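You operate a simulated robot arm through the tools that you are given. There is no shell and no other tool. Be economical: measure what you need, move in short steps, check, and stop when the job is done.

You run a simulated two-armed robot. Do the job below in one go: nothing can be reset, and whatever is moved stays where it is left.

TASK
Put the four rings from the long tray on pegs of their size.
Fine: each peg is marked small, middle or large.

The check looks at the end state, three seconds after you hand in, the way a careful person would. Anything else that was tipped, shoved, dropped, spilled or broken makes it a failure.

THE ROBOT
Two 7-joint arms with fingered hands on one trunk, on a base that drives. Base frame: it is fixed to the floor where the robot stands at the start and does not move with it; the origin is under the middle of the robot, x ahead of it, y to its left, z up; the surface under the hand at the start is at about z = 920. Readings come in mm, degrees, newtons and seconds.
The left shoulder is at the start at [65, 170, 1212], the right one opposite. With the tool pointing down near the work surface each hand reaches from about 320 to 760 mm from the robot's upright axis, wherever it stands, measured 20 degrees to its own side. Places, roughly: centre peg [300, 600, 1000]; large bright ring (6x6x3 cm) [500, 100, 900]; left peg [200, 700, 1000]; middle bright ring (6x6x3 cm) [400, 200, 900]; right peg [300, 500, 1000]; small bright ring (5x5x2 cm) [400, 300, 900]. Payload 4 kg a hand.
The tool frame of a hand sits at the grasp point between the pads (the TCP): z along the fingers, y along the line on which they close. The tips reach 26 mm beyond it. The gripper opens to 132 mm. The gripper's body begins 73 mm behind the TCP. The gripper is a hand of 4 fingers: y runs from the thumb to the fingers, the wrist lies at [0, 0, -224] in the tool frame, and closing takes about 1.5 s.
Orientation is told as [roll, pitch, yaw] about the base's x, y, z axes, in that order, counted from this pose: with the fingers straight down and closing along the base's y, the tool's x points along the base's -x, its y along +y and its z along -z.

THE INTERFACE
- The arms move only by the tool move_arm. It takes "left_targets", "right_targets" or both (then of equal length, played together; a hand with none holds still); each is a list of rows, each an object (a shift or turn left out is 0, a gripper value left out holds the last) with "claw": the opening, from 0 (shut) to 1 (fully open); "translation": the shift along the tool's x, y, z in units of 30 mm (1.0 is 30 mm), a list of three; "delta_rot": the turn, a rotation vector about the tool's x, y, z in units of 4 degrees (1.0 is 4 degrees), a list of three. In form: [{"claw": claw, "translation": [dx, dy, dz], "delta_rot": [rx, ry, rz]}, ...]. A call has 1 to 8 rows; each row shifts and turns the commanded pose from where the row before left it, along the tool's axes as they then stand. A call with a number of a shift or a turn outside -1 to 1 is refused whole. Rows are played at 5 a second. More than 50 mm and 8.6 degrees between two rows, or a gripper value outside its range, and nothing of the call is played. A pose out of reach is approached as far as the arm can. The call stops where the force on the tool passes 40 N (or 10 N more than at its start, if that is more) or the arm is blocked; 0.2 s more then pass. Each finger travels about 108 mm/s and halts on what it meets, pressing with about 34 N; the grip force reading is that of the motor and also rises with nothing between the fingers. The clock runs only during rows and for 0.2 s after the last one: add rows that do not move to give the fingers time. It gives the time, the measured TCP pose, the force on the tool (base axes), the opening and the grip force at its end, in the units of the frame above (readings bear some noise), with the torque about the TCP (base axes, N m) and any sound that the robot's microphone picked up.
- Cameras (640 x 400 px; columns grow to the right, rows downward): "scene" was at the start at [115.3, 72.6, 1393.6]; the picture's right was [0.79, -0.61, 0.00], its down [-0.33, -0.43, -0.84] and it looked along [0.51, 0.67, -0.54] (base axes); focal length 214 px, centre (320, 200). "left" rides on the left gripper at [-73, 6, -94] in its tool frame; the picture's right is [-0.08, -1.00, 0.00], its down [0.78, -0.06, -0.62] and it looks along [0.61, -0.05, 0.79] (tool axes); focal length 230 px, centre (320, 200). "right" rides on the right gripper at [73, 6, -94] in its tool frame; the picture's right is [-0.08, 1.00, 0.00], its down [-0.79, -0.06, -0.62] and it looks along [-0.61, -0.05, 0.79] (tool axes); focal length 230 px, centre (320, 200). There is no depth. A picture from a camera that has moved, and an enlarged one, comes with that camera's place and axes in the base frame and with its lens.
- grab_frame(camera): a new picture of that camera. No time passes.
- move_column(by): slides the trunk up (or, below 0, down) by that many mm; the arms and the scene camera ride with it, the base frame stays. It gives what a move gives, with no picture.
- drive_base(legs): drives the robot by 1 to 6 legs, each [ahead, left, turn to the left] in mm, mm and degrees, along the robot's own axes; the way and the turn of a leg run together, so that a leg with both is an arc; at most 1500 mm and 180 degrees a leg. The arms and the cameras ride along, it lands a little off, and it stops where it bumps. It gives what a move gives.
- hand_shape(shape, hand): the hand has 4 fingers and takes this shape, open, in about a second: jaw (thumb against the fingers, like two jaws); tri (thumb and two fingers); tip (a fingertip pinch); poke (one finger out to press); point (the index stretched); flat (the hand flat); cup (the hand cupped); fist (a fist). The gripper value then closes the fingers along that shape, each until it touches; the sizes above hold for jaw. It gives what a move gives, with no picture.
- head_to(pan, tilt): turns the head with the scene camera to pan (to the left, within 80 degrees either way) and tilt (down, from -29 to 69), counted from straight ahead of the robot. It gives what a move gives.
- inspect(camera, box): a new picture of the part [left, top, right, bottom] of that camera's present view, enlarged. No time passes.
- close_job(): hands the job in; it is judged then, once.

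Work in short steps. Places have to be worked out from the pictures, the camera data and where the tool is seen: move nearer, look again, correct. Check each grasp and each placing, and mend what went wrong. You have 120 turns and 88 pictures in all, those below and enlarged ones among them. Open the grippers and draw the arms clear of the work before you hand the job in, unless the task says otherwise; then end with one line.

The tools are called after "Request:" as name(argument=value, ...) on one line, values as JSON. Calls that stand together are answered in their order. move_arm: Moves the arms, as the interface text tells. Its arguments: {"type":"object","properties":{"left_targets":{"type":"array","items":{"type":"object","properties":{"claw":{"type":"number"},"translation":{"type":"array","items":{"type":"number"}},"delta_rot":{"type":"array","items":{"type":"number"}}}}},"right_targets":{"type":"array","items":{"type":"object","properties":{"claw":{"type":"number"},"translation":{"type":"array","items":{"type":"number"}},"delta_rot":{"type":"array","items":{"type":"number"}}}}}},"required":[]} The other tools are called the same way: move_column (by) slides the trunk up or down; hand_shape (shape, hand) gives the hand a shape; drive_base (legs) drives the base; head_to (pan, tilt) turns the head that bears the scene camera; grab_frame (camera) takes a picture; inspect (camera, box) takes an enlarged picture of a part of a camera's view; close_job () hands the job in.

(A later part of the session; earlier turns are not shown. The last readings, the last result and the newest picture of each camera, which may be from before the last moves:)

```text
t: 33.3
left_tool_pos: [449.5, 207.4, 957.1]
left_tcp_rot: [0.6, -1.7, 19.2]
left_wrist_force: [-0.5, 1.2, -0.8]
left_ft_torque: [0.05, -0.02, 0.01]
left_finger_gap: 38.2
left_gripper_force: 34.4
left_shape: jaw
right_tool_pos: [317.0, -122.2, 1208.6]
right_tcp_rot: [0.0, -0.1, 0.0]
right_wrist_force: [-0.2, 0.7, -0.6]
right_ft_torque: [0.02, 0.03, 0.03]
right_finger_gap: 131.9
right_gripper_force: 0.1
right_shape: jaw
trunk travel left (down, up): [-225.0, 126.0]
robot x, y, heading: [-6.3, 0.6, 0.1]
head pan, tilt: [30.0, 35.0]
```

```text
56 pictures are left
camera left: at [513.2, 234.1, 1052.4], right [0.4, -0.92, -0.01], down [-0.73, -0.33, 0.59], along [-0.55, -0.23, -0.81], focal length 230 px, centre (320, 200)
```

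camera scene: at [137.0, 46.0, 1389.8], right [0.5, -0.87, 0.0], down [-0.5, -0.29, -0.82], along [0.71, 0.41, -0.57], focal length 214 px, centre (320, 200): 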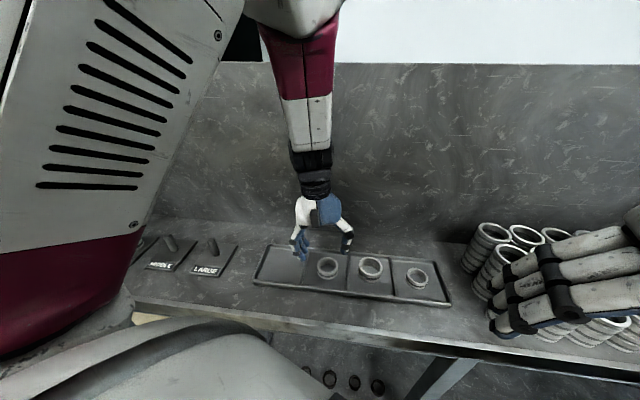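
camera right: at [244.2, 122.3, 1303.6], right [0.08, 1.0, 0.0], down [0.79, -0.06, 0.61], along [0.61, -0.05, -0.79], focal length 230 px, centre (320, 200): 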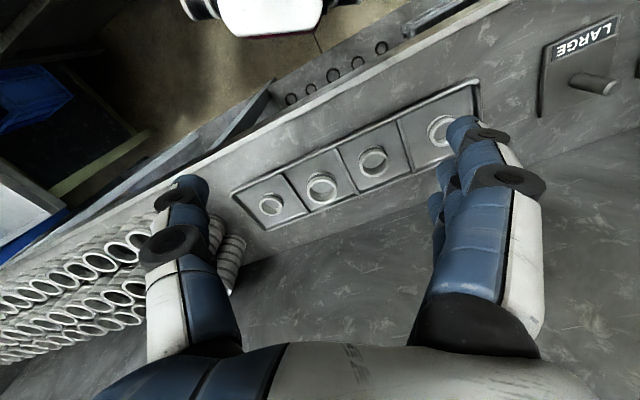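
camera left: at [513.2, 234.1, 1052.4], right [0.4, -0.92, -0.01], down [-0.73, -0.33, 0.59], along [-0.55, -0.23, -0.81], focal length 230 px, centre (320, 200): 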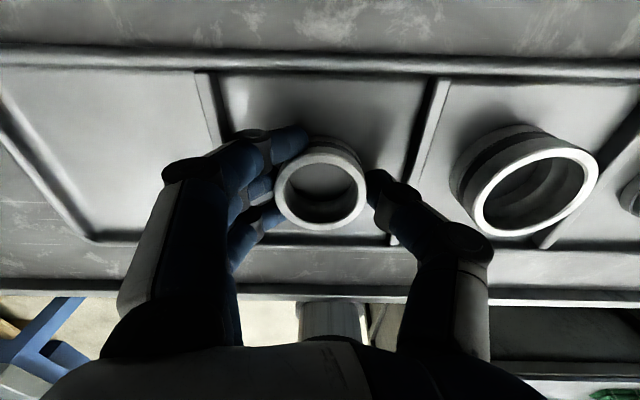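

Gripped at 34 N. I'll lift and check.

Request:
move_arm(left_targets=[{"translation": [0, 0, -0.4]}, {"translation": [0, 0, -0.8]}, {"translation": [0, 0, -1]}, {"translation": [0, 0, -1]}, {"translation": [0, 0, -1]}, {"translation": [0, 0, -0.7]}, {}])

Request:
grab_frame(camera="left")

```text
t: 34.9
left_tool_pos: [444.5, 206.2, 1101.0]
left_tcp_rot: [-2.6, 0.4, 20.9]
left_wrist_force: [-0.6, -0.3, -1.5]
left_ft_torque: [0.03, 0.02, 0.02]
left_finger_gap: 38.1
left_gripper_force: 34.0
left_shape: jaw
right_tool_pos: [317.3, -123.2, 1208.1]
right_tcp_rot: [0.0, 0.2, 0.0]
right_wrist_force: [0.4, -0.2, -0.3]
right_ft_torque: [-0.04, -0.01, -0.01]
right_finger_gap: 131.9
right_gripper_force: 0.0
right_shape: jaw
trunk travel left (down, up): [-225.0, 126.0]
robot x, y, heading: [-2.9, -1.9, 0.1]
head pan, tilt: [30.0, 35.0]
```

```text
55 pictures are left
camera left: at [509.5, 242.5, 1192.2], right [0.43, -0.9, 0.05], down [-0.72, -0.31, 0.63], along [-0.55, -0.3, -0.78], focal length 230 px, centre (320, 200)
```

left: 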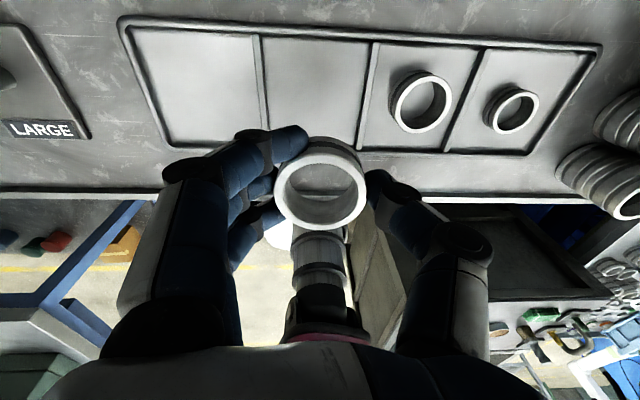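

Ring 2 is held nearly centred. I'll carry it to MIDDLE (about [287,608]), travelling at z ≈ 1100.

Request:
move_arm(left_targets=[{"translation": [0, 1, 0]}, {"translation": [0, 1, 0]}, {"translation": [0, 1, 0]}, {"translation": [0, 1, 0]}, {"translation": [0, 1, 0]}, {"translation": [0, 1, 0]}, {"translation": [0, 1, 0]}, {"translation": [0, 1, 0]}])

Request:
move_arm(left_targets=[{"translation": [0, 1, 0], "delta_rot": [0.1, 0.5, -0.12]}, {"translation": [0, 1, 0]}, {"translation": [0, 1, 0]}, {"translation": [0, 1, 0]}, {"translation": [0, 1, 0]}, {"translation": [0, 0.8, 0]}, {}])

Request:
grab_frame(camera="left")

```text
t: 36.7
left_tool_pos: [365.0, 430.7, 1106.8]
left_tcp_rot: [0.6, -1.7, 19.3]
left_wrist_force: [-0.4, -0.1, -2.4]
left_ft_torque: [0.0, 0.0, 0.0]
left_finger_gap: 37.9
left_gripper_force: 33.5
left_shape: jaw
right_tool_pos: [316.5, -122.5, 1210.6]
right_tcp_rot: [0.0, 0.0, 0.0]
right_wrist_force: [-0.1, -0.1, -0.2]
right_ft_torque: [-0.02, 0.03, -0.01]
right_finger_gap: 131.7
right_gripper_force: 0.0
right_shape: jaw
trunk travel left (down, up): [-225.0, 126.0]
robot x, y, heading: [3.9, 4.3, 0.2]
head pan, tilt: [30.0, 35.0]
```

```text
t: 38.3
left_tool_pos: [306.3, 593.8, 1108.9]
left_tcp_rot: [0.3, 0.3, 19.8]
left_wrist_force: [0.2, -0.5, -0.9]
left_ft_torque: [0.01, 0.01, -0.01]
left_finger_gap: 37.9
left_gripper_force: 34.1
left_shape: jaw
right_tool_pos: [316.7, -123.7, 1209.6]
right_tcp_rot: [-0.1, 0.1, 0.1]
right_wrist_force: [-1.0, -0.7, 0.4]
right_ft_torque: [0.03, -0.01, 0.0]
right_finger_gap: 132.0
right_gripper_force: 0.1
right_shape: jaw
trunk travel left (down, up): [-225.0, 126.0]
robot x, y, heading: [-1.4, -1.3, -0.1]
head pan, tilt: [30.0, 35.0]
```

```text
54 pictures are left
camera left: at [373.5, 624.0, 1199.8], right [0.41, -0.91, 0.0], down [-0.71, -0.32, 0.62], along [-0.57, -0.25, -0.78], focal length 230 px, centre (320, 200)
```

left: 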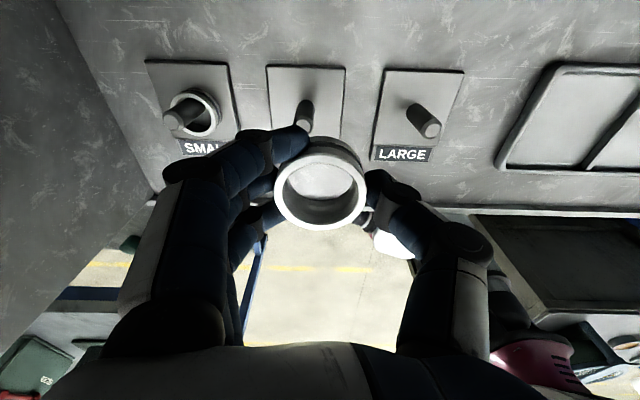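

The MIDDLE peg top computes to [286.5,605.3]. I'll shift over it and lower to z ≈ 1040.

Request:
move_arm(left_targets=[{"translation": [0.52, 0.59, 0.3]}, {"translation": [0, 0, 1]}, {"translation": [0, 0, 1]}, {}])

Request:
inspect(camera="left", box=[220, 60, 420, 240])

```text
t: 39.3
left_tool_pos: [284.7, 605.0, 1039.3]
left_tcp_rot: [0.3, 0.4, 19.7]
left_wrist_force: [0.5, 0.0, -1.7]
left_ft_torque: [0.0, 0.01, 0.02]
left_finger_gap: 37.8
left_gripper_force: 33.5
left_shape: jaw
right_tool_pos: [316.4, -123.8, 1209.4]
right_tcp_rot: [0.1, -0.1, 0.0]
right_wrist_force: [-0.6, 0.2, 1.4]
right_ft_torque: [0.01, 0.0, -0.01]
right_finger_gap: 132.0
right_gripper_force: 0.0
right_shape: jaw
trunk travel left (down, up): [-225.0, 126.0]
robot x, y, heading: [-0.1, 2.1, 0.2]
head pan, tilt: [30.0, 35.0]
```

```text
2.22 times, centred on (320, 150) of left
camera zoom: at [351.9, 634.9, 1131.5], right [0.41, -0.91, -0.01], down [-0.71, -0.33, 0.62], along [-0.57, -0.25, -0.78], focal length 511 px, centre (320, 311)
```

zoom: 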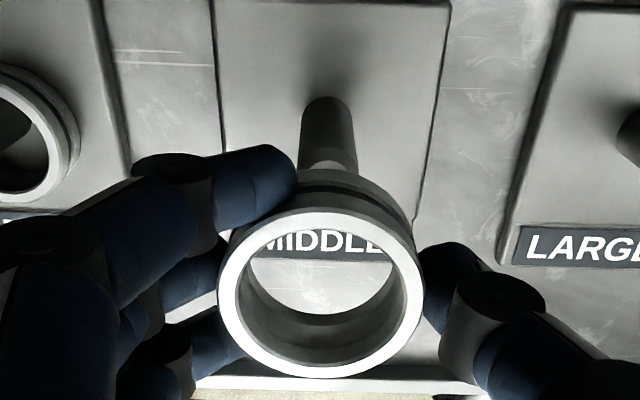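

It's aligned. I'll lower in steps.

Request:
move_arm(left_targets=[{"translation": [0, 0, 0.5]}, {"translation": [0, 0, 0.5]}, {"translation": [0, 0, 0.4]}, {"translation": [0, 0, 0.3]}, {}])

Request:
inspect(camera="left", box=[220, 60, 420, 240])

```text
t: 40.5
left_tool_pos: [285.5, 605.8, 988.9]
left_tcp_rot: [0.2, 0.3, 19.7]
left_wrist_force: [1.9, 0.6, -1.1]
left_ft_torque: [0.02, -0.07, -0.02]
left_finger_gap: 37.8
left_gripper_force: 33.7
left_shape: jaw
right_tool_pos: [317.0, -123.4, 1208.8]
right_tcp_rot: [-0.1, 0.1, 0.1]
right_wrist_force: [0.2, 0.3, -0.4]
right_ft_torque: [0.0, 0.02, 0.01]
right_finger_gap: 131.8
right_gripper_force: 0.1
right_shape: jaw
trunk travel left (down, up): [-225.0, 126.0]
robot x, y, heading: [1.1, 1.4, 0.0]
head pan, tilt: [30.0, 35.0]
```

```text
2.22 times, centred on (320, 150) of left
camera zoom: at [352.2, 636.2, 1080.0], right [0.41, -0.91, -0.01], down [-0.71, -0.32, 0.62], along [-0.57, -0.25, -0.78], focal length 511 px, centre (320, 311)
```

zoom: 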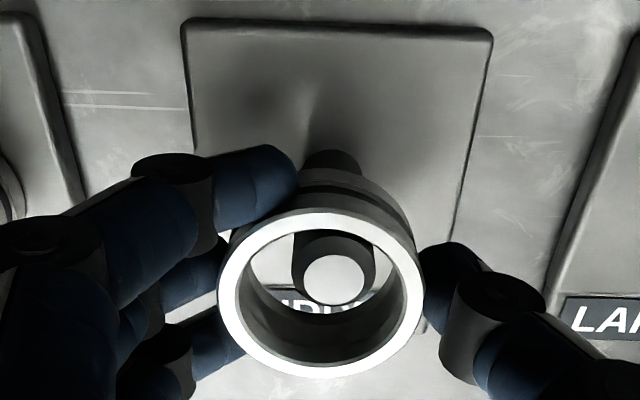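

The peg is inside the ring. I'll lower to just above the plate, open and rise.

Request:
move_arm(left_targets=[{"translation": [0, 0, 0.4]}, {"translation": [0, 0, 0.3]}, {"translation": [0, 0, 0.2]}, {}])

Request:
move_arm(left_targets=[{"claw": 0.4}, {"claw": 0.53}, {}, {}, {"translation": [0, 0, -0.8]}, {"translation": [0, 0, -1]}, {"translation": [0, 0, -1]}])

Request:
inspect(camera="left", box=[160, 0, 480, 200])

```text
t: 41.5
left_tool_pos: [285.5, 605.3, 961.5]
left_tcp_rot: [0.3, 0.3, 19.8]
left_wrist_force: [3.5, -1.1, 0.3]
left_ft_torque: [0.03, -0.08, -0.03]
left_finger_gap: 37.9
left_gripper_force: 33.9
left_shape: jaw
right_tool_pos: [316.8, -123.1, 1208.5]
right_tcp_rot: [0.0, 0.1, 0.0]
right_wrist_force: [0.5, 0.0, 0.2]
right_ft_torque: [0.0, 0.02, 0.03]
right_finger_gap: 131.9
right_gripper_force: 0.1
right_shape: jaw
trunk travel left (down, up): [-225.0, 126.0]
robot x, y, heading: [0.5, 1.2, 0.1]
head pan, tilt: [30.0, 35.0]
```

```text
t: 43.1
left_tool_pos: [285.1, 605.0, 1046.9]
left_tcp_rot: [0.3, 0.3, 19.8]
left_wrist_force: [-0.2, 0.5, -0.4]
left_ft_torque: [0.0, -0.01, -0.01]
left_finger_gap: 69.1
left_gripper_force: 0.1
left_shape: jaw
right_tool_pos: [315.5, -124.2, 1210.0]
right_tcp_rot: [0.1, 0.0, -0.1]
right_wrist_force: [0.0, 0.2, -0.1]
right_ft_torque: [0.01, 0.01, 0.02]
right_finger_gap: 131.9
right_gripper_force: 0.0
right_shape: jaw
trunk travel left (down, up): [-225.0, 126.0]
robot x, y, heading: [-3.0, -0.5, -0.1]
head pan, tilt: [30.0, 35.0]
```

```text
2.00 times, centred on (320, 100) of left
camera zoom: at [352.1, 634.8, 1138.2], right [0.41, -0.91, 0.0], down [-0.71, -0.32, 0.62], along [-0.57, -0.25, -0.78], focal length 460 px, centre (320, 400)
```

zoom: 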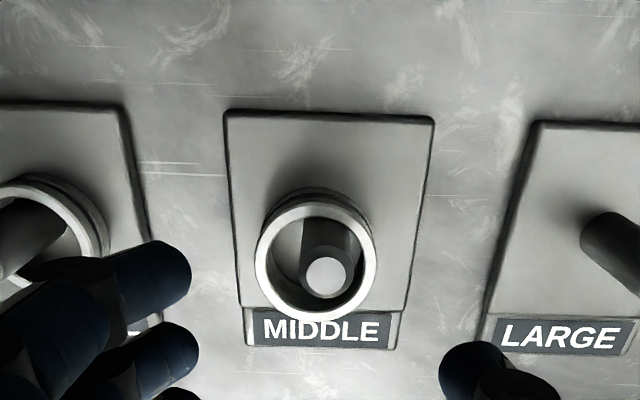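

Ring 2 is on MIDDLE. Rings 3 and 4 strain the left wrist, so I'll check whether the base has room to drive to the right.

Request:
move_arm(left_targets=[{"translation": [0, 0, -1]}, {"translation": [0, -1, -1]}, {"translation": [0, -1, 0]}, {"translation": [0, -1, 0]}, {"translation": [0, -1, 0]}, {"translation": [0, -1, 0]}, {"translation": [0, -1, 0]}])

Request:
head_to(pan=-50, tilt=50)

Request:
grab_frame(camera="scene")

Request:
grab_frame(camera="right")

```text
t: 44.7
left_tool_pos: [347.6, 434.1, 1104.1]
left_tcp_rot: [0.4, 0.3, 19.9]
left_wrist_force: [-0.3, -0.3, 0.3]
left_ft_torque: [0.01, -0.01, 0.01]
left_finger_gap: 69.3
left_gripper_force: 0.0
left_shape: jaw
right_tool_pos: [317.8, -123.4, 1209.6]
right_tcp_rot: [0.2, -0.1, -0.1]
right_wrist_force: [0.4, -0.7, -0.5]
right_ft_torque: [0.01, 0.02, -0.01]
right_finger_gap: 131.9
right_gripper_force: 0.1
right_shape: jaw
trunk travel left (down, up): [-225.0, 126.0]
robot x, y, heading: [2.4, -3.4, 0.1]
head pan, tilt: [30.0, 35.0]
```

```text
t: 46.3
left_tool_pos: [345.2, 436.1, 1104.6]
left_tcp_rot: [0.2, 0.3, 19.7]
left_wrist_force: [0.6, 0.6, -0.3]
left_ft_torque: [0.0, 0.02, -0.02]
left_finger_gap: 69.5
left_gripper_force: 0.1
left_shape: jaw
right_tool_pos: [316.7, -122.0, 1210.3]
right_tcp_rot: [-0.1, 0.0, 0.0]
right_wrist_force: [0.2, -0.1, 0.2]
right_ft_torque: [-0.01, 0.0, -0.01]
right_finger_gap: 132.0
right_gripper_force: 0.0
right_shape: jaw
trunk travel left (down, up): [-225.0, 126.0]
robot x, y, heading: [1.5, 4.8, -0.1]
head pan, tilt: [-50.0, 50.0]
```

```text
50 pictures are left
camera scene: at [110.2, -57.1, 1368.0], right [-0.77, -0.64, 0.0], down [-0.49, 0.59, -0.64], along [0.41, -0.49, -0.77], focal length 214 px, centre (320, 200)
```

scene: 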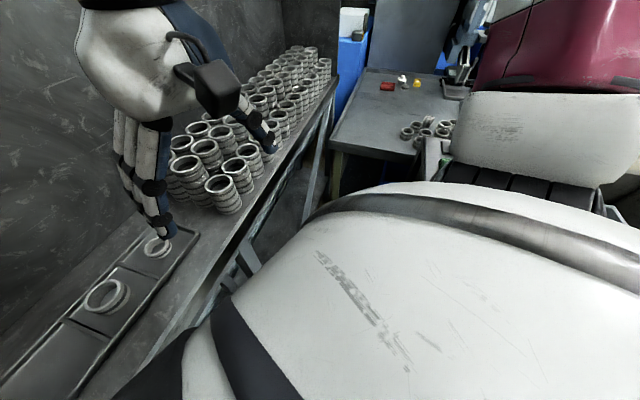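

```text
49 pictures are left
camera right: at [244.6, -116.8, 1304.5], right [0.08, 1.0, 0.0], down [0.79, -0.06, 0.62], along [0.61, -0.05, -0.79], focal length 230 px, centre (320, 200)
```

right: 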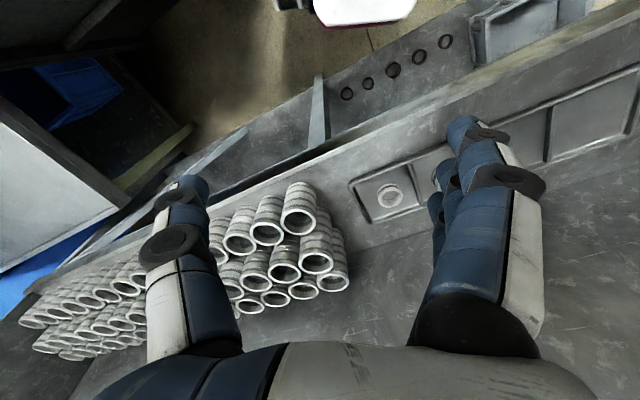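

The nearest thing on the right is a bench at about y < −650. Turning in place 20° to the left squares the robot to the table without moving it sideways. That brings every ring and peg within easy reach with a natural wrist angle, so I'll do that.

Request:
drive_base(legs=[[0, 0, 10], [0, 0, 10]])

Request:
head_to(pan=0, tilt=40)

Request:
grab_frame(camera="scene")

```text
t: 48.0
left_tool_pos: [177.6, 527.8, 1104.8]
left_tcp_rot: [0.1, 0.4, 39.8]
left_wrist_force: [0.0, 0.8, 0.9]
left_ft_torque: [0.0, -0.03, -0.05]
left_finger_gap: 69.1
left_gripper_force: 0.1
left_shape: jaw
right_tool_pos: [340.1, -7.4, 1210.4]
right_tcp_rot: [-0.1, 0.0, 20.0]
right_wrist_force: [-0.6, -0.9, 0.6]
right_ft_torque: [0.01, -0.02, 0.01]
right_finger_gap: 132.1
right_gripper_force: 0.0
right_shape: jaw
trunk travel left (down, up): [-225.0, 126.0]
robot x, y, heading: [-1.6, -1.2, 20.1]
head pan, tilt: [-50.0, 50.0]
```

```text
t: 49.2
left_tool_pos: [176.2, 528.7, 1104.0]
left_tcp_rot: [0.1, 0.3, 39.8]
left_wrist_force: [0.6, 0.2, -0.3]
left_ft_torque: [-0.02, -0.02, 0.01]
left_finger_gap: 69.2
left_gripper_force: 0.1
left_shape: jaw
right_tool_pos: [339.3, -6.6, 1209.1]
right_tcp_rot: [0.0, 0.0, 20.0]
right_wrist_force: [-0.6, 0.0, -0.5]
right_ft_torque: [-0.01, -0.02, 0.0]
right_finger_gap: 131.9
right_gripper_force: 0.0
right_shape: jaw
trunk travel left (down, up): [-225.0, 126.0]
robot x, y, heading: [-1.7, 3.1, 19.8]
head pan, tilt: [0.0, 40.0]
```

```text
48 pictures are left
camera scene: at [136.9, 51.8, 1382.2], right [0.34, -0.94, 0.0], down [-0.6, -0.22, -0.77], along [0.72, 0.26, -0.64], focal length 214 px, centre (320, 200)
```

scene: 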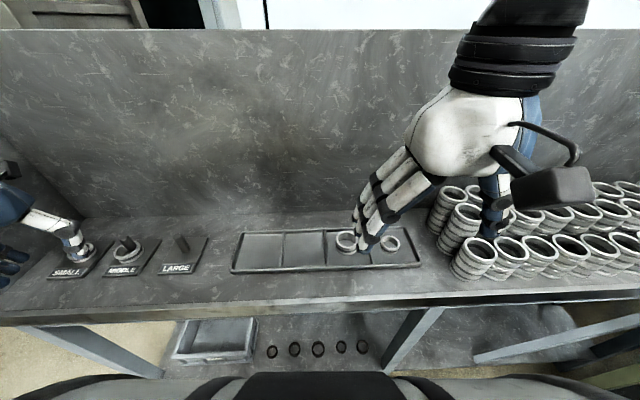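

Squared up nicely with nothing touched. I'll move the right hand out to the right and bring the left hand's yaw back to 20°.

Request:
move_arm(left_targets=[{"delta_rot": [0, 0, 1]}, {"delta_rot": [0, 0, 1]}, {"delta_rot": [0, 0, 1]}, {"delta_rot": [0, 0, 1]}, {"delta_rot": [0, 0, 0.95]}, {"translation": [-1, -0.6, 0]}, {"translation": [-1, -0.6, 0]}], right_targets=[{"translation": [0, -1, 0]}, {"translation": [0, -1, 0]}, {"translation": [0, -1, 0]}, {"translation": [0, -1, 0]}, {"translation": [0, -1, 0]}, {"translation": [0, -1, 0]}, {"translation": [0, -1, 0]}])

```text
t: 50.8
left_tool_pos: [247.0, 513.3, 1103.6]
left_tcp_rot: [0.2, 0.4, 20.2]
left_wrist_force: [0.6, -0.1, 0.2]
left_ft_torque: [0.01, 0.0, -0.01]
left_finger_gap: 69.1
left_gripper_force: 0.1
left_shape: jaw
right_tool_pos: [411.8, -206.7, 1209.2]
right_tcp_rot: [0.0, 0.1, 20.0]
right_wrist_force: [0.1, 0.4, 0.2]
right_ft_torque: [0.02, 0.0, -0.01]
right_finger_gap: 131.7
right_gripper_force: 0.0
right_shape: jaw
trunk travel left (down, up): [-225.0, 126.0]
robot x, y, heading: [1.0, -0.6, 20.1]
head pan, tilt: [0.0, 40.0]
```

Now I'll move the left hand to above ring 3 (large, about [505,103]).

Request:
move_arm(left_targets=[{"translation": [-0.21, -0.98, 0]}, {"translation": [-0.21, -0.98, 0]}, {"translation": [-0.21, -0.98, 0]}, {"translation": [-0.21, -0.98, 0]}, {"translation": [-0.21, -0.98, 0]}, {"translation": [-0.21, -0.98, 0]}, {"translation": [-0.21, -0.98, 0]}, {"translation": [-0.21, -0.98, 0]}])

Request:
move_arm(left_targets=[{"translation": [-0.21, -0.98, 0]}, {"translation": [-0.21, -0.98, 0]}, {"translation": [-0.21, -0.98, 0]}, {"translation": [-0.21, -0.98, 0]}, {"translation": [-0.21, -0.98, 0]}, {"translation": [-0.21, -0.98, 0]}, {"translation": [-0.21, -0.98, 0.5]}, {"translation": [-0.21, -0.98, 1]}])

Request:
grab_frame(camera="left")

```text
t: 52.6
left_tool_pos: [373.2, 315.4, 1104.4]
left_tcp_rot: [-4.1, 1.0, 22.0]
left_wrist_force: [0.3, -0.4, 0.3]
left_ft_torque: [0.01, 0.0, 0.0]
left_finger_gap: 69.2
left_gripper_force: 0.2
left_shape: jaw
right_tool_pos: [411.1, -206.0, 1210.0]
right_tcp_rot: [-0.1, 0.1, 20.0]
right_wrist_force: [0.5, 0.3, 1.1]
right_ft_torque: [-0.02, -0.01, 0.01]
right_finger_gap: 131.9
right_gripper_force: 0.0
right_shape: jaw
trunk travel left (down, up): [-225.0, 126.0]
robot x, y, heading: [-1.2, -0.3, 20.2]
head pan, tilt: [0.0, 40.0]
```

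```text
t: 54.6
left_tool_pos: [513.0, 131.6, 1088.3]
left_tcp_rot: [-4.7, -0.2, 23.8]
left_wrist_force: [0.0, 0.3, 0.8]
left_ft_torque: [-0.04, -0.03, -0.01]
left_finger_gap: 69.2
left_gripper_force: 0.1
left_shape: jaw
right_tool_pos: [410.2, -205.2, 1210.4]
right_tcp_rot: [0.0, 0.0, 20.0]
right_wrist_force: [-1.2, 0.2, 0.1]
right_ft_torque: [0.01, 0.0, 0.0]
right_finger_gap: 132.0
right_gripper_force: 0.0
right_shape: jaw
trunk travel left (down, up): [-225.0, 126.0]
robot x, y, heading: [-5.2, -3.8, 20.3]
head pan, tilt: [0.0, 40.0]
stopped in row 8 (left hand): the arm was blocked; the commanded pose is now the measured one
```

```text
47 pictures are left
camera left: at [574.4, 172.6, 1179.8], right [0.47, -0.88, 0.08], down [-0.72, -0.33, 0.62], along [-0.52, -0.35, -0.78], focal length 230 px, centre (320, 200)
```

left: 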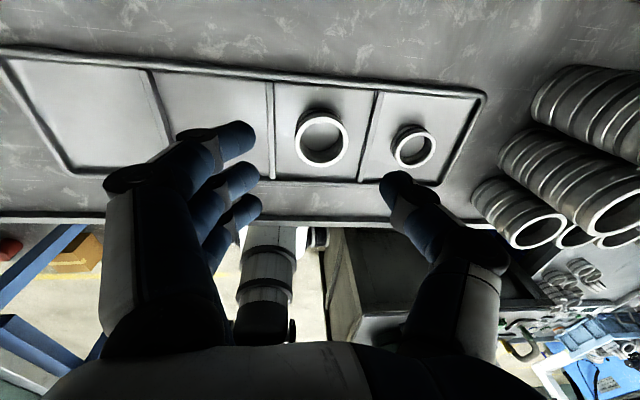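

The left wrist tilts whenever the hand crosses the robot's middle. I'll move it back to its own side, then drive 220 mm right along the table, which leaves rings 3 and 4 in front of the left shoulder.

Request:
move_arm(left_targets=[{"translation": [0.2, 1, -0.5]}, {"translation": [0.2, 1, -0.3]}, {"translation": [0.2, 1, 0]}, {"translation": [0, 1, 0]}, {"translation": [0, 1, 0]}, {"translation": [0, 1, 0]}, {"translation": [0, 1, 0]}, {"translation": [0, 1, 0]}])

Request:
drive_base(legs=[[0, -110, 0], [0, -110, 0]])

Request:
grab_frame(camera="scene")

```text
t: 56.4
left_tool_pos: [399.8, 343.4, 1091.0]
left_tcp_rot: [-4.2, -0.2, 23.4]
left_wrist_force: [0.7, -0.1, -0.8]
left_ft_torque: [-0.01, 0.0, -0.01]
left_finger_gap: 69.6
left_gripper_force: 0.0
left_shape: jaw
right_tool_pos: [411.6, -204.5, 1210.8]
right_tcp_rot: [0.0, 0.1, 19.9]
right_wrist_force: [-0.1, -0.3, -1.4]
right_ft_torque: [0.0, 0.02, 0.02]
right_finger_gap: 131.8
right_gripper_force: 0.1
right_shape: jaw
trunk travel left (down, up): [-225.0, 126.0]
robot x, y, heading: [1.9, -0.3, 20.2]
head pan, tilt: [0.0, 40.0]
```

```text
t: 57.7
left_tool_pos: [420.1, 293.7, 1091.6]
left_tcp_rot: [-4.4, -0.3, 23.3]
left_wrist_force: [-0.5, -0.6, -0.7]
left_ft_torque: [0.0, -0.03, -0.02]
left_finger_gap: 69.4
left_gripper_force: 0.1
left_shape: jaw
right_tool_pos: [428.4, -254.3, 1208.5]
right_tcp_rot: [0.0, 0.1, 20.0]
right_wrist_force: [0.2, -1.2, 0.5]
right_ft_torque: [-0.01, 0.02, 0.02]
right_finger_gap: 131.9
right_gripper_force: 0.0
right_shape: jaw
trunk travel left (down, up): [-225.0, 126.0]
robot x, y, heading: [17.0, -50.6, 19.9]
head pan, tilt: [0.0, 40.0]
stopped in leg 1: the robot was blocked; the commanded pose is now the measured one
```

```text
46 pictures are left
camera scene: at [155.0, 4.4, 1382.2], right [0.34, -0.94, 0.0], down [-0.6, -0.22, -0.77], along [0.72, 0.26, -0.64], focal length 214 px, centre (320, 200)
```

scene: 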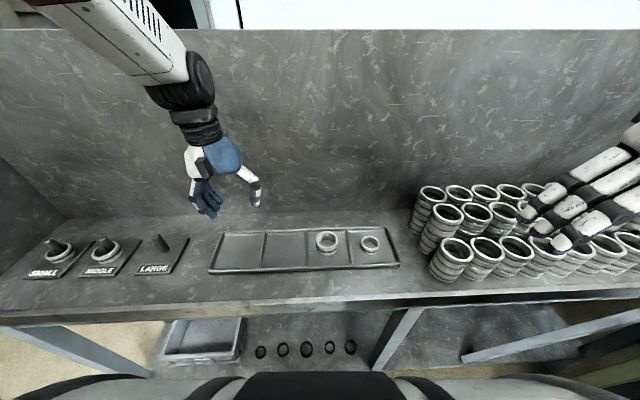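

The base bumped after 53 mm. I'll check what is on the right before doing anything else.

Request:
head_to(pan=-75, tilt=60)

Request:
grab_frame(camera="scene")

```text
t: 59.2
left_tool_pos: [420.5, 292.0, 1092.6]
left_tcp_rot: [-4.2, -0.3, 23.3]
left_wrist_force: [0.1, -1.6, 0.2]
left_ft_torque: [0.02, 0.03, -0.03]
left_finger_gap: 69.1
left_gripper_force: 0.0
left_shape: jaw
right_tool_pos: [428.8, -254.6, 1209.4]
right_tcp_rot: [0.1, 0.1, 19.9]
right_wrist_force: [-0.3, 0.6, -0.4]
right_ft_torque: [0.0, -0.02, 0.02]
right_finger_gap: 132.2
right_gripper_force: 0.0
right_shape: jaw
trunk travel left (down, up): [-225.0, 126.0]
robot x, y, heading: [19.5, -51.6, 19.9]
head pan, tilt: [-75.0, 60.0]
```

```text
45 pictures are left
camera scene: at [113.4, -80.1, 1355.5], right [-0.82, -0.57, 0.0], down [-0.5, 0.71, -0.5], along [0.29, -0.41, -0.87], focal length 214 px, centre (320, 200)
```

scene: 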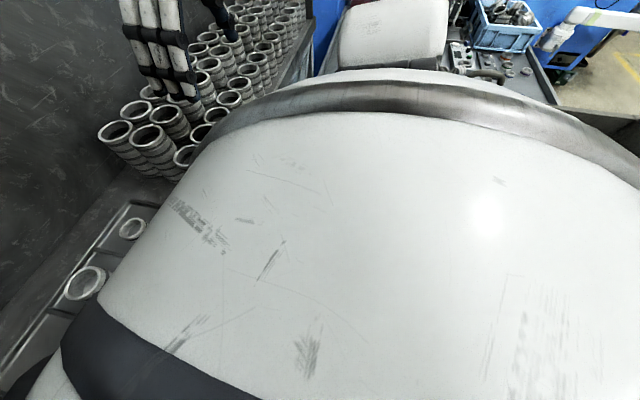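

The tilt appears mainly when the hand is high relative to the shoulder: it was fine at z 968 and bad at 1100. I'll back the base off to where it stood, and raise the trunk so the hand works lower relative to the shoulder.

Request:
drive_base(legs=[[0, 50, 0]])

Request:
move_column(by=110)

Request:
head_to(pan=-10, tilt=45)

Request:
grab_frame(camera="scene")

```text
t: 60.3
left_tool_pos: [403.5, 339.6, 1091.9]
left_tcp_rot: [-4.3, -0.3, 23.3]
left_wrist_force: [-0.1, 0.6, -0.6]
left_ft_torque: [0.0, -0.03, 0.0]
left_finger_gap: 69.3
left_gripper_force: 0.1
left_shape: jaw
right_tool_pos: [411.6, -207.6, 1209.5]
right_tcp_rot: [0.1, 0.1, 19.9]
right_wrist_force: [-0.7, -0.2, -0.3]
right_ft_torque: [-0.03, -0.01, 0.0]
right_finger_gap: 131.7
right_gripper_force: 0.0
right_shape: jaw
trunk travel left (down, up): [-225.0, 126.0]
robot x, y, heading: [2.9, -6.6, 19.7]
head pan, tilt: [-75.0, 60.0]
```

```text
t: 61.7
left_tool_pos: [404.4, 337.9, 1201.8]
left_tcp_rot: [-4.3, -0.2, 23.1]
left_wrist_force: [-0.2, 0.6, -0.6]
left_ft_torque: [0.01, 0.01, 0.0]
left_finger_gap: 69.0
left_gripper_force: 0.0
left_shape: jaw
right_tool_pos: [411.8, -208.5, 1320.4]
right_tcp_rot: [0.0, 0.1, 19.9]
right_wrist_force: [0.5, 0.2, -0.4]
right_ft_torque: [-0.02, -0.03, -0.03]
right_finger_gap: 131.8
right_gripper_force: 0.0
right_shape: jaw
trunk travel left (down, up): [-335.0, 16.0]
robot x, y, heading: [2.4, -0.4, 19.9]
head pan, tilt: [-75.0, 60.0]
```

```text
t: 63.1
left_tool_pos: [404.4, 337.9, 1201.8]
left_tcp_rot: [-4.3, -0.2, 23.1]
left_wrist_force: [-0.5, -0.5, 0.3]
left_ft_torque: [-0.03, -0.02, 0.0]
left_finger_gap: 69.3
left_gripper_force: 0.1
left_shape: jaw
right_tool_pos: [410.3, -207.9, 1318.1]
right_tcp_rot: [0.2, 0.1, 19.9]
right_wrist_force: [-0.3, -0.3, 0.7]
right_ft_torque: [0.03, 0.0, 0.02]
right_finger_gap: 132.0
right_gripper_force: 0.0
right_shape: jaw
trunk travel left (down, up): [-335.0, 16.0]
robot x, y, heading: [-0.3, 1.1, 19.7]
head pan, tilt: [-10.0, 45.0]
```

```text
44 pictures are left
camera scene: at [118.2, 27.5, 1486.2], right [0.17, -0.99, 0.0], down [-0.7, -0.12, -0.71], along [0.7, 0.12, -0.71], focal length 214 px, centre (320, 200)
```

scene: 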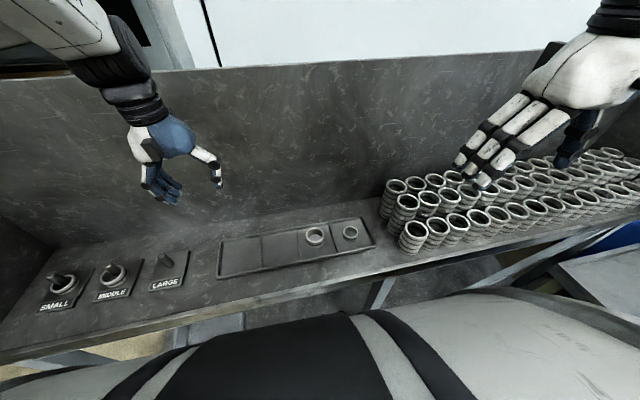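

I'll lower the left hand, level it, then move it over to ring 3.

Request:
move_arm(left_targets=[{"translation": [0, 0, 1]}, {"translation": [0, 0, 1]}, {"translation": [0, 0, 1]}, {"translation": [0, 0, 0.8]}, {"delta_rot": [-0.54, 0.03, 0.39]}, {"delta_rot": [-0.54, 0.03, 0.39]}, {}])

Request:
move_arm(left_targets=[{"translation": [-0.06, -1, 0]}, {"translation": [-0.06, -1, 0]}, {"translation": [-0.06, -1, 0]}, {"translation": [-0.06, -1, 0]}, {"translation": [-0.06, -1, 0]}, {"translation": [-0.06, -1, 0]}, {"translation": [-0.06, -1, 0]}, {"translation": [-0.06, -1, 0]}])

Request:
grab_frame(camera="left")

```text
t: 64.7
left_tool_pos: [407.1, 332.1, 1088.2]
left_tcp_rot: [0.1, -0.1, 20.0]
left_wrist_force: [0.1, 0.3, 0.9]
left_ft_torque: [-0.02, -0.01, 0.01]
left_finger_gap: 69.5
left_gripper_force: 0.1
left_shape: jaw
right_tool_pos: [412.3, -208.2, 1319.8]
right_tcp_rot: [0.2, 0.1, 19.9]
right_wrist_force: [0.0, -0.4, -0.4]
right_ft_torque: [-0.05, 0.02, 0.02]
right_finger_gap: 131.8
right_gripper_force: 0.1
right_shape: jaw
trunk travel left (down, up): [-335.0, 16.0]
robot x, y, heading: [2.4, -1.9, 19.8]
head pan, tilt: [-10.0, 45.0]
```

```text
t: 66.7
left_tool_pos: [520.6, 138.5, 1115.1]
left_tcp_rot: [-4.1, -0.7, 24.4]
left_wrist_force: [0.8, 0.3, -0.3]
left_ft_torque: [0.02, 0.01, -0.01]
left_finger_gap: 69.3
left_gripper_force: 0.2
left_shape: jaw
right_tool_pos: [411.6, -207.7, 1319.5]
right_tcp_rot: [0.1, 0.2, 19.9]
right_wrist_force: [-0.6, 0.3, -0.3]
right_ft_torque: [-0.02, -0.02, -0.01]
right_finger_gap: 132.2
right_gripper_force: 0.1
right_shape: jaw
trunk travel left (down, up): [-335.0, 16.0]
robot x, y, heading: [-2.3, -2.4, 19.8]
head pan, tilt: [-10.0, 45.0]
stopped in row 8 (left hand): the arm was blocked; the commanded pose is now the measured one
```

```text
43 pictures are left
camera left: at [580.5, 179.4, 1208.0], right [0.48, -0.87, 0.07], down [-0.71, -0.34, 0.61], along [-0.51, -0.34, -0.79], focal length 230 px, centre (320, 200)
```

left: 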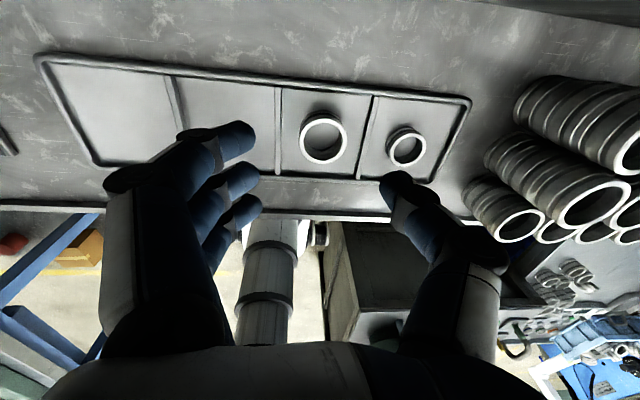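

The limit comes from crossing the body. I'll pull the left hand back to its own side and the right hand inboard, then turn the base right so rings 3 and 4 lie in front of the left shoulder.

Request:
move_arm(left_targets=[{"translation": [0.4, 1, 0]}, {"translation": [0.4, 1, 0]}, {"translation": [0.4, 1, 0]}, {"translation": [0.4, 1, 0]}, {"translation": [0.4, 1, 0]}, {"translation": [0.4, 1, 0]}, {"translation": [0.4, 1, 0]}, {"translation": [0.4, 1, 0]}], right_targets=[{"translation": [0, 0.8, 0]}, {"translation": [0, 0.8, 0]}, {"translation": [0, 0.8, 0]}, {"translation": [0, 0.8, 0]}, {"translation": [0, 0.8, 0]}, {"translation": [0, 0.8, 0]}, {"translation": [0, 0.8, 0]}, {}])

Request:
drive_base(legs=[[0, 0, -20], [0, 0, -15]])

Request:
grab_frame(camera="left")

```text
t: 68.5
left_tool_pos: [334.6, 315.0, 1097.5]
left_tcp_rot: [-3.8, -0.6, 24.1]
left_wrist_force: [0.4, -0.4, -0.6]
left_ft_torque: [0.01, 0.0, -0.01]
left_finger_gap: 69.3
left_gripper_force: 0.0
left_shape: jaw
right_tool_pos: [354.4, -49.7, 1319.3]
right_tcp_rot: [0.0, 0.1, 19.7]
right_wrist_force: [-0.5, -0.3, -0.1]
right_ft_torque: [0.0, 0.02, 0.0]
right_finger_gap: 131.8
right_gripper_force: 0.2
right_shape: jaw
trunk travel left (down, up): [-335.0, 16.0]
robot x, y, heading: [-0.4, 0.1, 20.0]
head pan, tilt: [-10.0, 45.0]
```

```text
t: 70.8
left_tool_pos: [452.7, 64.9, 1097.2]
left_tcp_rot: [-3.8, -0.7, -11.0]
left_wrist_force: [0.0, -0.3, -0.4]
left_ft_torque: [0.02, 0.0, -0.01]
left_finger_gap: 69.5
left_gripper_force: 0.0
left_shape: jaw
right_tool_pos: [260.5, -243.6, 1320.8]
right_tcp_rot: [0.2, 0.0, -15.2]
right_wrist_force: [0.3, -1.1, -0.5]
right_ft_torque: [-0.02, -0.01, -0.01]
right_finger_gap: 132.1
right_gripper_force: 0.2
right_shape: jaw
trunk travel left (down, up): [-335.0, 16.0]
robot x, y, heading: [-6.0, -2.5, -15.3]
head pan, tilt: [-10.0, 45.0]
```

```text
42 pictures are left
camera left: at [524.5, 63.2, 1189.3], right [-0.11, -0.99, 0.07], down [-0.78, 0.13, 0.61], along [-0.61, 0.02, -0.79], focal length 230 px, centre (320, 200)
```

left: 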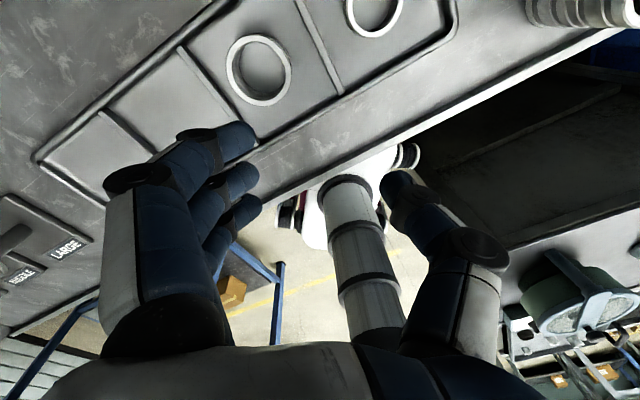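

Now ring 3 is in front of the left shoulder. I'll level the hand and yaw it to 20°.

Request:
move_arm(left_targets=[{"delta_rot": [-0.95, 0.18, 0]}, {"delta_rot": [0, 0, -1]}, {"delta_rot": [0, 0, -1]}, {"delta_rot": [0, 0, -1]}, {"delta_rot": [0, 0, -1]}, {"delta_rot": [0, 0, -1]}, {"delta_rot": [0, 0, -1]}, {"delta_rot": [0, 0, -1]}])

Request:
move_arm(left_targets=[{"translation": [-1, 0.3, 0.3], "delta_rot": [0, 0, -0.75], "claw": 0.6}, {"translation": [-1, 0.3, 0.5]}, {}, {}])

Request:
grab_frame(camera="left")

```text
t: 72.6
left_tool_pos: [452.8, 65.6, 1097.4]
left_tcp_rot: [-0.3, 0.0, 17.1]
left_wrist_force: [-0.5, -0.1, -0.4]
left_ft_torque: [-0.04, 0.01, 0.0]
left_finger_gap: 69.4
left_gripper_force: 0.2
left_shape: jaw
right_tool_pos: [261.2, -245.6, 1321.3]
right_tcp_rot: [0.1, 0.2, -15.1]
right_wrist_force: [0.2, -0.4, -0.3]
right_ft_torque: [0.0, -0.01, -0.02]
right_finger_gap: 132.0
right_gripper_force: 0.1
right_shape: jaw
trunk travel left (down, up): [-335.0, 16.0]
robot x, y, heading: [-1.6, -1.5, -15.1]
head pan, tilt: [-10.0, 45.0]
```

```text
t: 73.6
left_tool_pos: [503.7, 100.1, 1073.7]
left_tcp_rot: [0.0, 0.2, 19.9]
left_wrist_force: [0.1, 0.5, 0.0]
left_ft_torque: [-0.02, 0.0, -0.01]
left_finger_gap: 78.4
left_gripper_force: 0.1
left_shape: jaw
right_tool_pos: [260.9, -243.9, 1321.1]
right_tcp_rot: [0.1, 0.1, -15.1]
right_wrist_force: [0.0, 0.1, 0.3]
right_ft_torque: [0.02, -0.02, 0.01]
right_finger_gap: 131.8
right_gripper_force: 0.0
right_shape: jaw
trunk travel left (down, up): [-335.0, 16.0]
robot x, y, heading: [-2.6, -1.0, -15.0]
head pan, tilt: [-10.0, 45.0]
```

```text
41 pictures are left
camera left: at [570.2, 131.5, 1164.0], right [0.41, -0.91, 0.0], down [-0.72, -0.33, 0.62], along [-0.56, -0.25, -0.79], focal length 230 px, centre (320, 200)
```

left: 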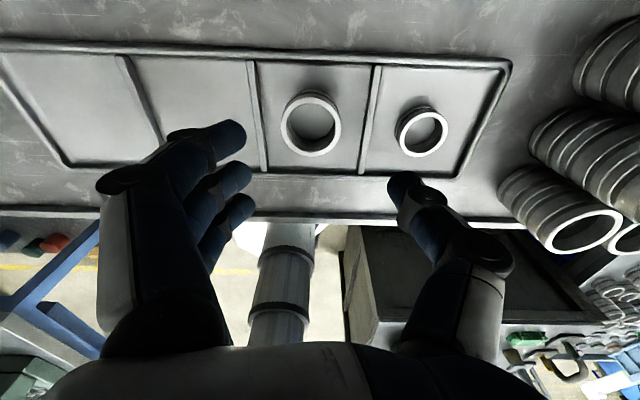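

The hand is level. Ring 3 is at about [498.5,107] with about 52–55 mm to each divider. I'll centre, set the gap to about 72 mm and lower to z ≈ 990.

Request:
move_arm(left_targets=[{"translation": [0.07, 0.29, 0.8], "claw": 0.55}, {"translation": [0, 0, 1]}, {"translation": [0, 0, 1]}, {}])

Request:
grab_frame(camera="left")

```text
t: 74.6
left_tool_pos: [496.7, 108.7, 987.6]
left_tcp_rot: [0.0, 0.0, 20.0]
left_wrist_force: [-1.4, -0.4, 0.1]
left_ft_torque: [0.02, 0.01, 0.02]
left_finger_gap: 73.6
left_gripper_force: 0.0
left_shape: jaw
right_tool_pos: [258.6, -244.7, 1320.9]
right_tcp_rot: [0.1, 0.0, -15.1]
right_wrist_force: [0.0, 0.5, -0.1]
right_ft_torque: [0.02, 0.01, -0.01]
right_finger_gap: 132.0
right_gripper_force: 0.1
right_shape: jaw
trunk travel left (down, up): [-335.0, 16.0]
robot x, y, heading: [-5.2, -4.7, -14.8]
head pan, tilt: [-10.0, 45.0]
```

```text
40 pictures are left
camera left: at [564.0, 139.0, 1079.8], right [0.41, -0.91, 0.0], down [-0.72, -0.33, 0.62], along [-0.56, -0.26, -0.79], focal length 230 px, centre (320, 200)
```

left: 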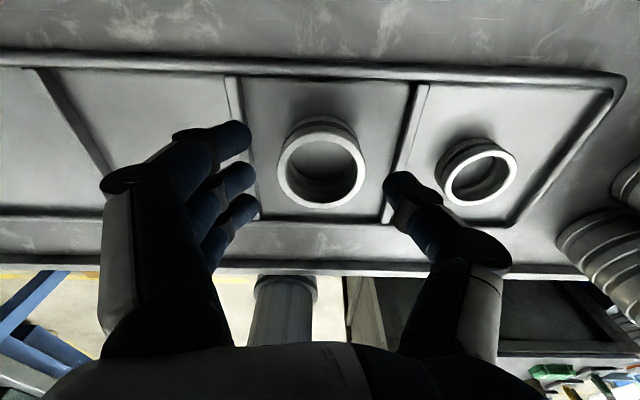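

It's centred between the dividers. I'll lower to z ≈ 957.

Request:
move_arm(left_targets=[{"translation": [0, -0.04, 0.4]}, {"translation": [0, 0, 0.4]}, {"translation": [0, 0, 0.22]}, {}])

Request:
grab_frame(camera="left")

```text
t: 75.6
left_tool_pos: [498.1, 107.6, 956.6]
left_tcp_rot: [0.0, 0.0, 20.0]
left_wrist_force: [0.5, -1.9, 3.7]
left_ft_torque: [0.07, 0.07, 0.03]
left_finger_gap: 71.2
left_gripper_force: 0.1
left_shape: jaw
right_tool_pos: [261.5, -244.3, 1320.5]
right_tcp_rot: [0.1, 0.2, -15.2]
right_wrist_force: [-0.4, -0.3, 1.2]
right_ft_torque: [-0.02, -0.01, 0.01]
right_finger_gap: 132.1
right_gripper_force: 0.1
right_shape: jaw
trunk travel left (down, up): [-335.0, 16.0]
robot x, y, heading: [-1.8, -0.9, -15.3]
head pan, tilt: [-10.0, 45.0]
```

```text
39 pictures are left
camera left: at [565.2, 138.1, 1049.7], right [0.41, -0.91, 0.0], down [-0.72, -0.33, 0.62], along [-0.56, -0.25, -0.79], focal length 230 px, centre (320, 200)
```

left: 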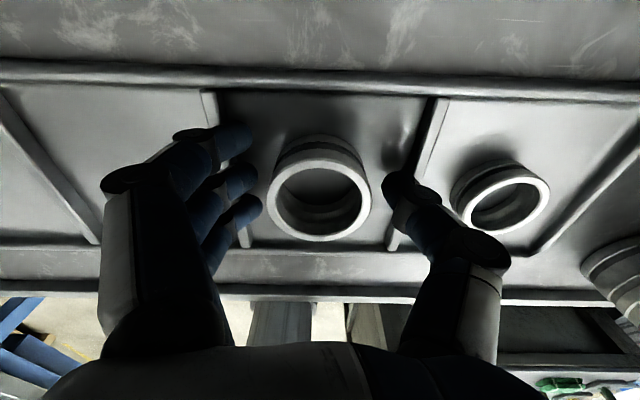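

The fingers straddle ring 3, so I'll close.

Request:
move_arm(left_targets=[{"claw": 0.48}, {"claw": 0.4}, {"claw": 0.3}, {"claw": 0.2}, {"claw": 0.1}, {}, {}])

Request:
move_arm(left_targets=[{"translation": [0, 0, -0.4]}, {"translation": [0, 0, -0.8]}, {"translation": [0, 0, -1]}, {"translation": [0, 0, -1]}, {"translation": [0, 0, -1]}, {}])

Request:
grab_frame(camera="left")

```text
t: 77.2
left_tool_pos: [499.2, 108.2, 958.3]
left_tcp_rot: [0.0, 0.1, 20.0]
left_wrist_force: [0.1, -0.1, -0.1]
left_ft_torque: [0.01, -0.03, 0.02]
left_finger_gap: 43.1
left_gripper_force: 34.1
left_shape: jaw
right_tool_pos: [259.8, -243.8, 1320.6]
right_tcp_rot: [0.0, 0.1, -15.1]
right_wrist_force: [0.4, -1.6, -0.2]
right_ft_torque: [-0.01, 0.0, -0.04]
right_finger_gap: 132.0
right_gripper_force: 0.0
right_shape: jaw
trunk travel left (down, up): [-335.0, 16.0]
robot x, y, heading: [-3.2, 0.2, -15.3]
head pan, tilt: [-10.0, 45.0]
```

```text
t: 78.6
left_tool_pos: [499.6, 108.7, 1083.5]
left_tcp_rot: [0.0, 0.2, 20.0]
left_wrist_force: [-0.3, -0.2, -1.5]
left_ft_torque: [0.01, 0.05, 0.0]
left_finger_gap: 42.7
left_gripper_force: 34.0
left_shape: jaw
right_tool_pos: [260.6, -242.8, 1321.0]
right_tcp_rot: [0.2, 0.0, -15.1]
right_wrist_force: [0.3, -0.9, 0.7]
right_ft_torque: [-0.05, 0.01, 0.01]
right_finger_gap: 131.8
right_gripper_force: 0.0
right_shape: jaw
trunk travel left (down, up): [-335.0, 16.0]
robot x, y, heading: [-3.0, -0.2, -15.2]
head pan, tilt: [-10.0, 45.0]
```

```text
38 pictures are left
camera left: at [566.1, 138.9, 1175.9], right [0.41, -0.91, 0.0], down [-0.72, -0.33, 0.62], along [-0.56, -0.25, -0.79], focal length 230 px, centre (320, 200)
```

left: 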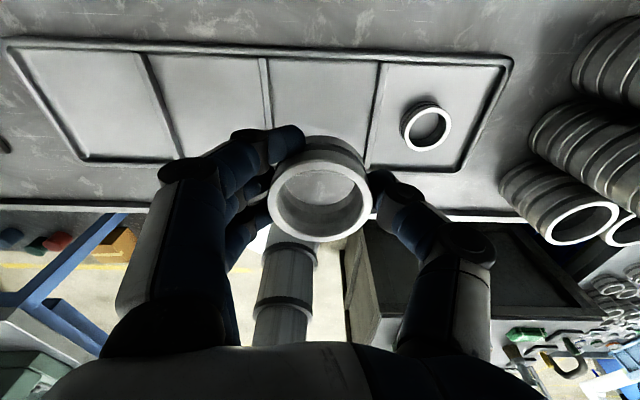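

Ring 3 is held, centred. I'll turn the base back to heading 0, then level the yaw and go to LARGE.

Request:
drive_base(legs=[[0, 0, 15]])

Request:
move_arm(left_targets=[{"delta_rot": [0, 0, 1]}, {"delta_rot": [0, 0, 1]}, {"delta_rot": [0, 0, 1]}, {"delta_rot": [0, 0, 0.75]}, {"translation": [0.2, 1, 0]}, {"translation": [0.2, 1, 0]}, {"translation": [0.2, 1, 0]}, {"translation": [0.2, 1, 0]}])

```text
t: 79.9
left_tool_pos: [454.9, 233.8, 1083.8]
left_tcp_rot: [-0.1, -0.1, 35.0]
left_wrist_force: [0.1, 0.1, -2.2]
left_ft_torque: [0.03, -0.02, -0.04]
left_finger_gap: 43.0
left_gripper_force: 33.6
left_shape: jaw
right_tool_pos: [313.3, -167.2, 1321.0]
right_tcp_rot: [0.2, 0.1, -0.2]
right_wrist_force: [0.1, -1.0, 0.0]
right_ft_torque: [-0.01, 0.01, 0.01]
right_finger_gap: 132.1
right_gripper_force: 0.0
right_shape: jaw
trunk travel left (down, up): [-335.0, 16.0]
robot x, y, heading: [0.0, -0.4, -0.2]
head pan, tilt: [-10.0, 45.0]
```

```text
t: 81.7
left_tool_pos: [389.7, 339.9, 1083.4]
left_tcp_rot: [0.0, 0.1, 20.0]
left_wrist_force: [-0.4, 0.2, -1.2]
left_ft_torque: [0.01, -0.02, 0.03]
left_finger_gap: 42.8
left_gripper_force: 34.1
left_shape: jaw
right_tool_pos: [313.9, -167.1, 1321.3]
right_tcp_rot: [0.1, 0.1, -0.1]
right_wrist_force: [0.0, -0.2, 0.0]
right_ft_torque: [-0.01, 0.0, 0.0]
right_finger_gap: 131.8
right_gripper_force: 0.1
right_shape: jaw
trunk travel left (down, up): [-335.0, 16.0]
robot x, y, heading: [-0.9, -5.1, -0.0]
head pan, tilt: [-10.0, 45.0]
```

I'll continue to LARGE (about [335,490.5]).

Request:
move_arm(left_targets=[{"translation": [0, 1, 0]}, {"translation": [0, 1, 0]}, {"translation": [0, 1, 0]}, {"translation": [0, 1, 0]}, {"translation": [0, 1, 0.4]}, {"translation": [0, 0.35, 0.4]}, {}])

Request:
grab_frame(camera="left")

```text
t: 83.3
left_tool_pos: [333.5, 490.2, 1060.1]
left_tcp_rot: [0.0, 0.0, 20.0]
left_wrist_force: [0.1, -0.4, -2.5]
left_ft_torque: [0.07, -0.01, 0.0]
left_finger_gap: 42.7
left_gripper_force: 34.2
left_shape: jaw
right_tool_pos: [313.6, -167.6, 1319.6]
right_tcp_rot: [0.1, 0.1, -0.2]
right_wrist_force: [-0.3, 0.1, 0.2]
right_ft_torque: [0.02, -0.03, -0.01]
right_finger_gap: 132.0
right_gripper_force: 0.0
right_shape: jaw
trunk travel left (down, up): [-335.0, 16.0]
robot x, y, heading: [-3.5, -4.8, -0.1]
head pan, tilt: [-10.0, 45.0]
```

```text
37 pictures are left
camera left: at [400.5, 520.3, 1151.7], right [0.41, -0.91, 0.0], down [-0.72, -0.33, 0.62], along [-0.56, -0.26, -0.79], focal length 230 px, centre (320, 200)
```

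left: 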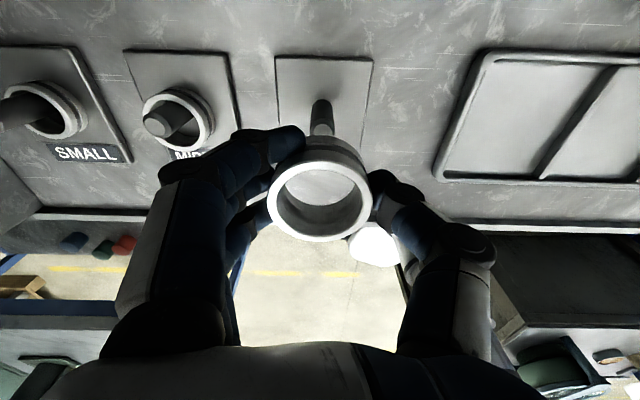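

The LARGE peg axis is about [337,490.5], so I'll nudge 5 mm and lower part-way.

Request:
move_arm(left_targets=[{"translation": [-0.15, -0.02, 0.4]}, {"translation": [0, 0, 0.6]}, {"translation": [0, 0, 0.6]}, {}])

Request:
inspect(camera="left", box=[220, 60, 420, 260])

```text
t: 84.3
left_tool_pos: [338.8, 491.1, 1011.5]
left_tcp_rot: [0.0, 0.0, 20.1]
left_wrist_force: [0.4, 0.7, -1.1]
left_ft_torque: [0.0, -0.01, -0.02]
left_finger_gap: 42.9
left_gripper_force: 34.3
left_shape: jaw
right_tool_pos: [314.6, -167.9, 1320.8]
right_tcp_rot: [0.1, 0.1, -0.2]
right_wrist_force: [0.0, 0.2, 0.1]
right_ft_torque: [0.01, -0.02, 0.0]
right_finger_gap: 132.0
right_gripper_force: 0.0
right_shape: jaw
trunk travel left (down, up): [-335.0, 16.0]
robot x, y, heading: [-4.3, -4.9, -0.3]
head pan, tilt: [-10.0, 45.0]
```

```text
2.00 times, centred on (320, 160) of left
camera zoom: at [405.3, 521.4, 1103.3], right [0.41, -0.91, 0.0], down [-0.72, -0.33, 0.62], along [-0.56, -0.26, -0.79], focal length 460 px, centre (320, 280)
```

zoom: 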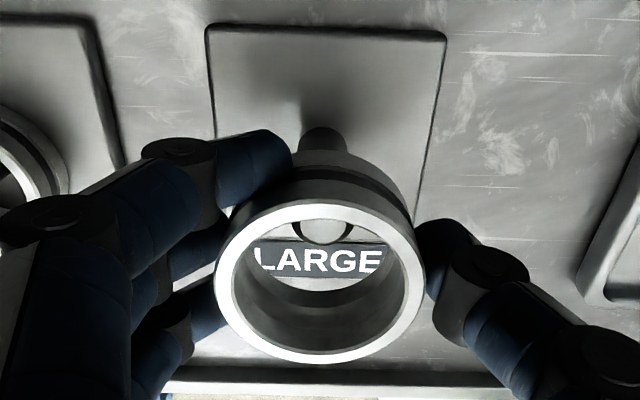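

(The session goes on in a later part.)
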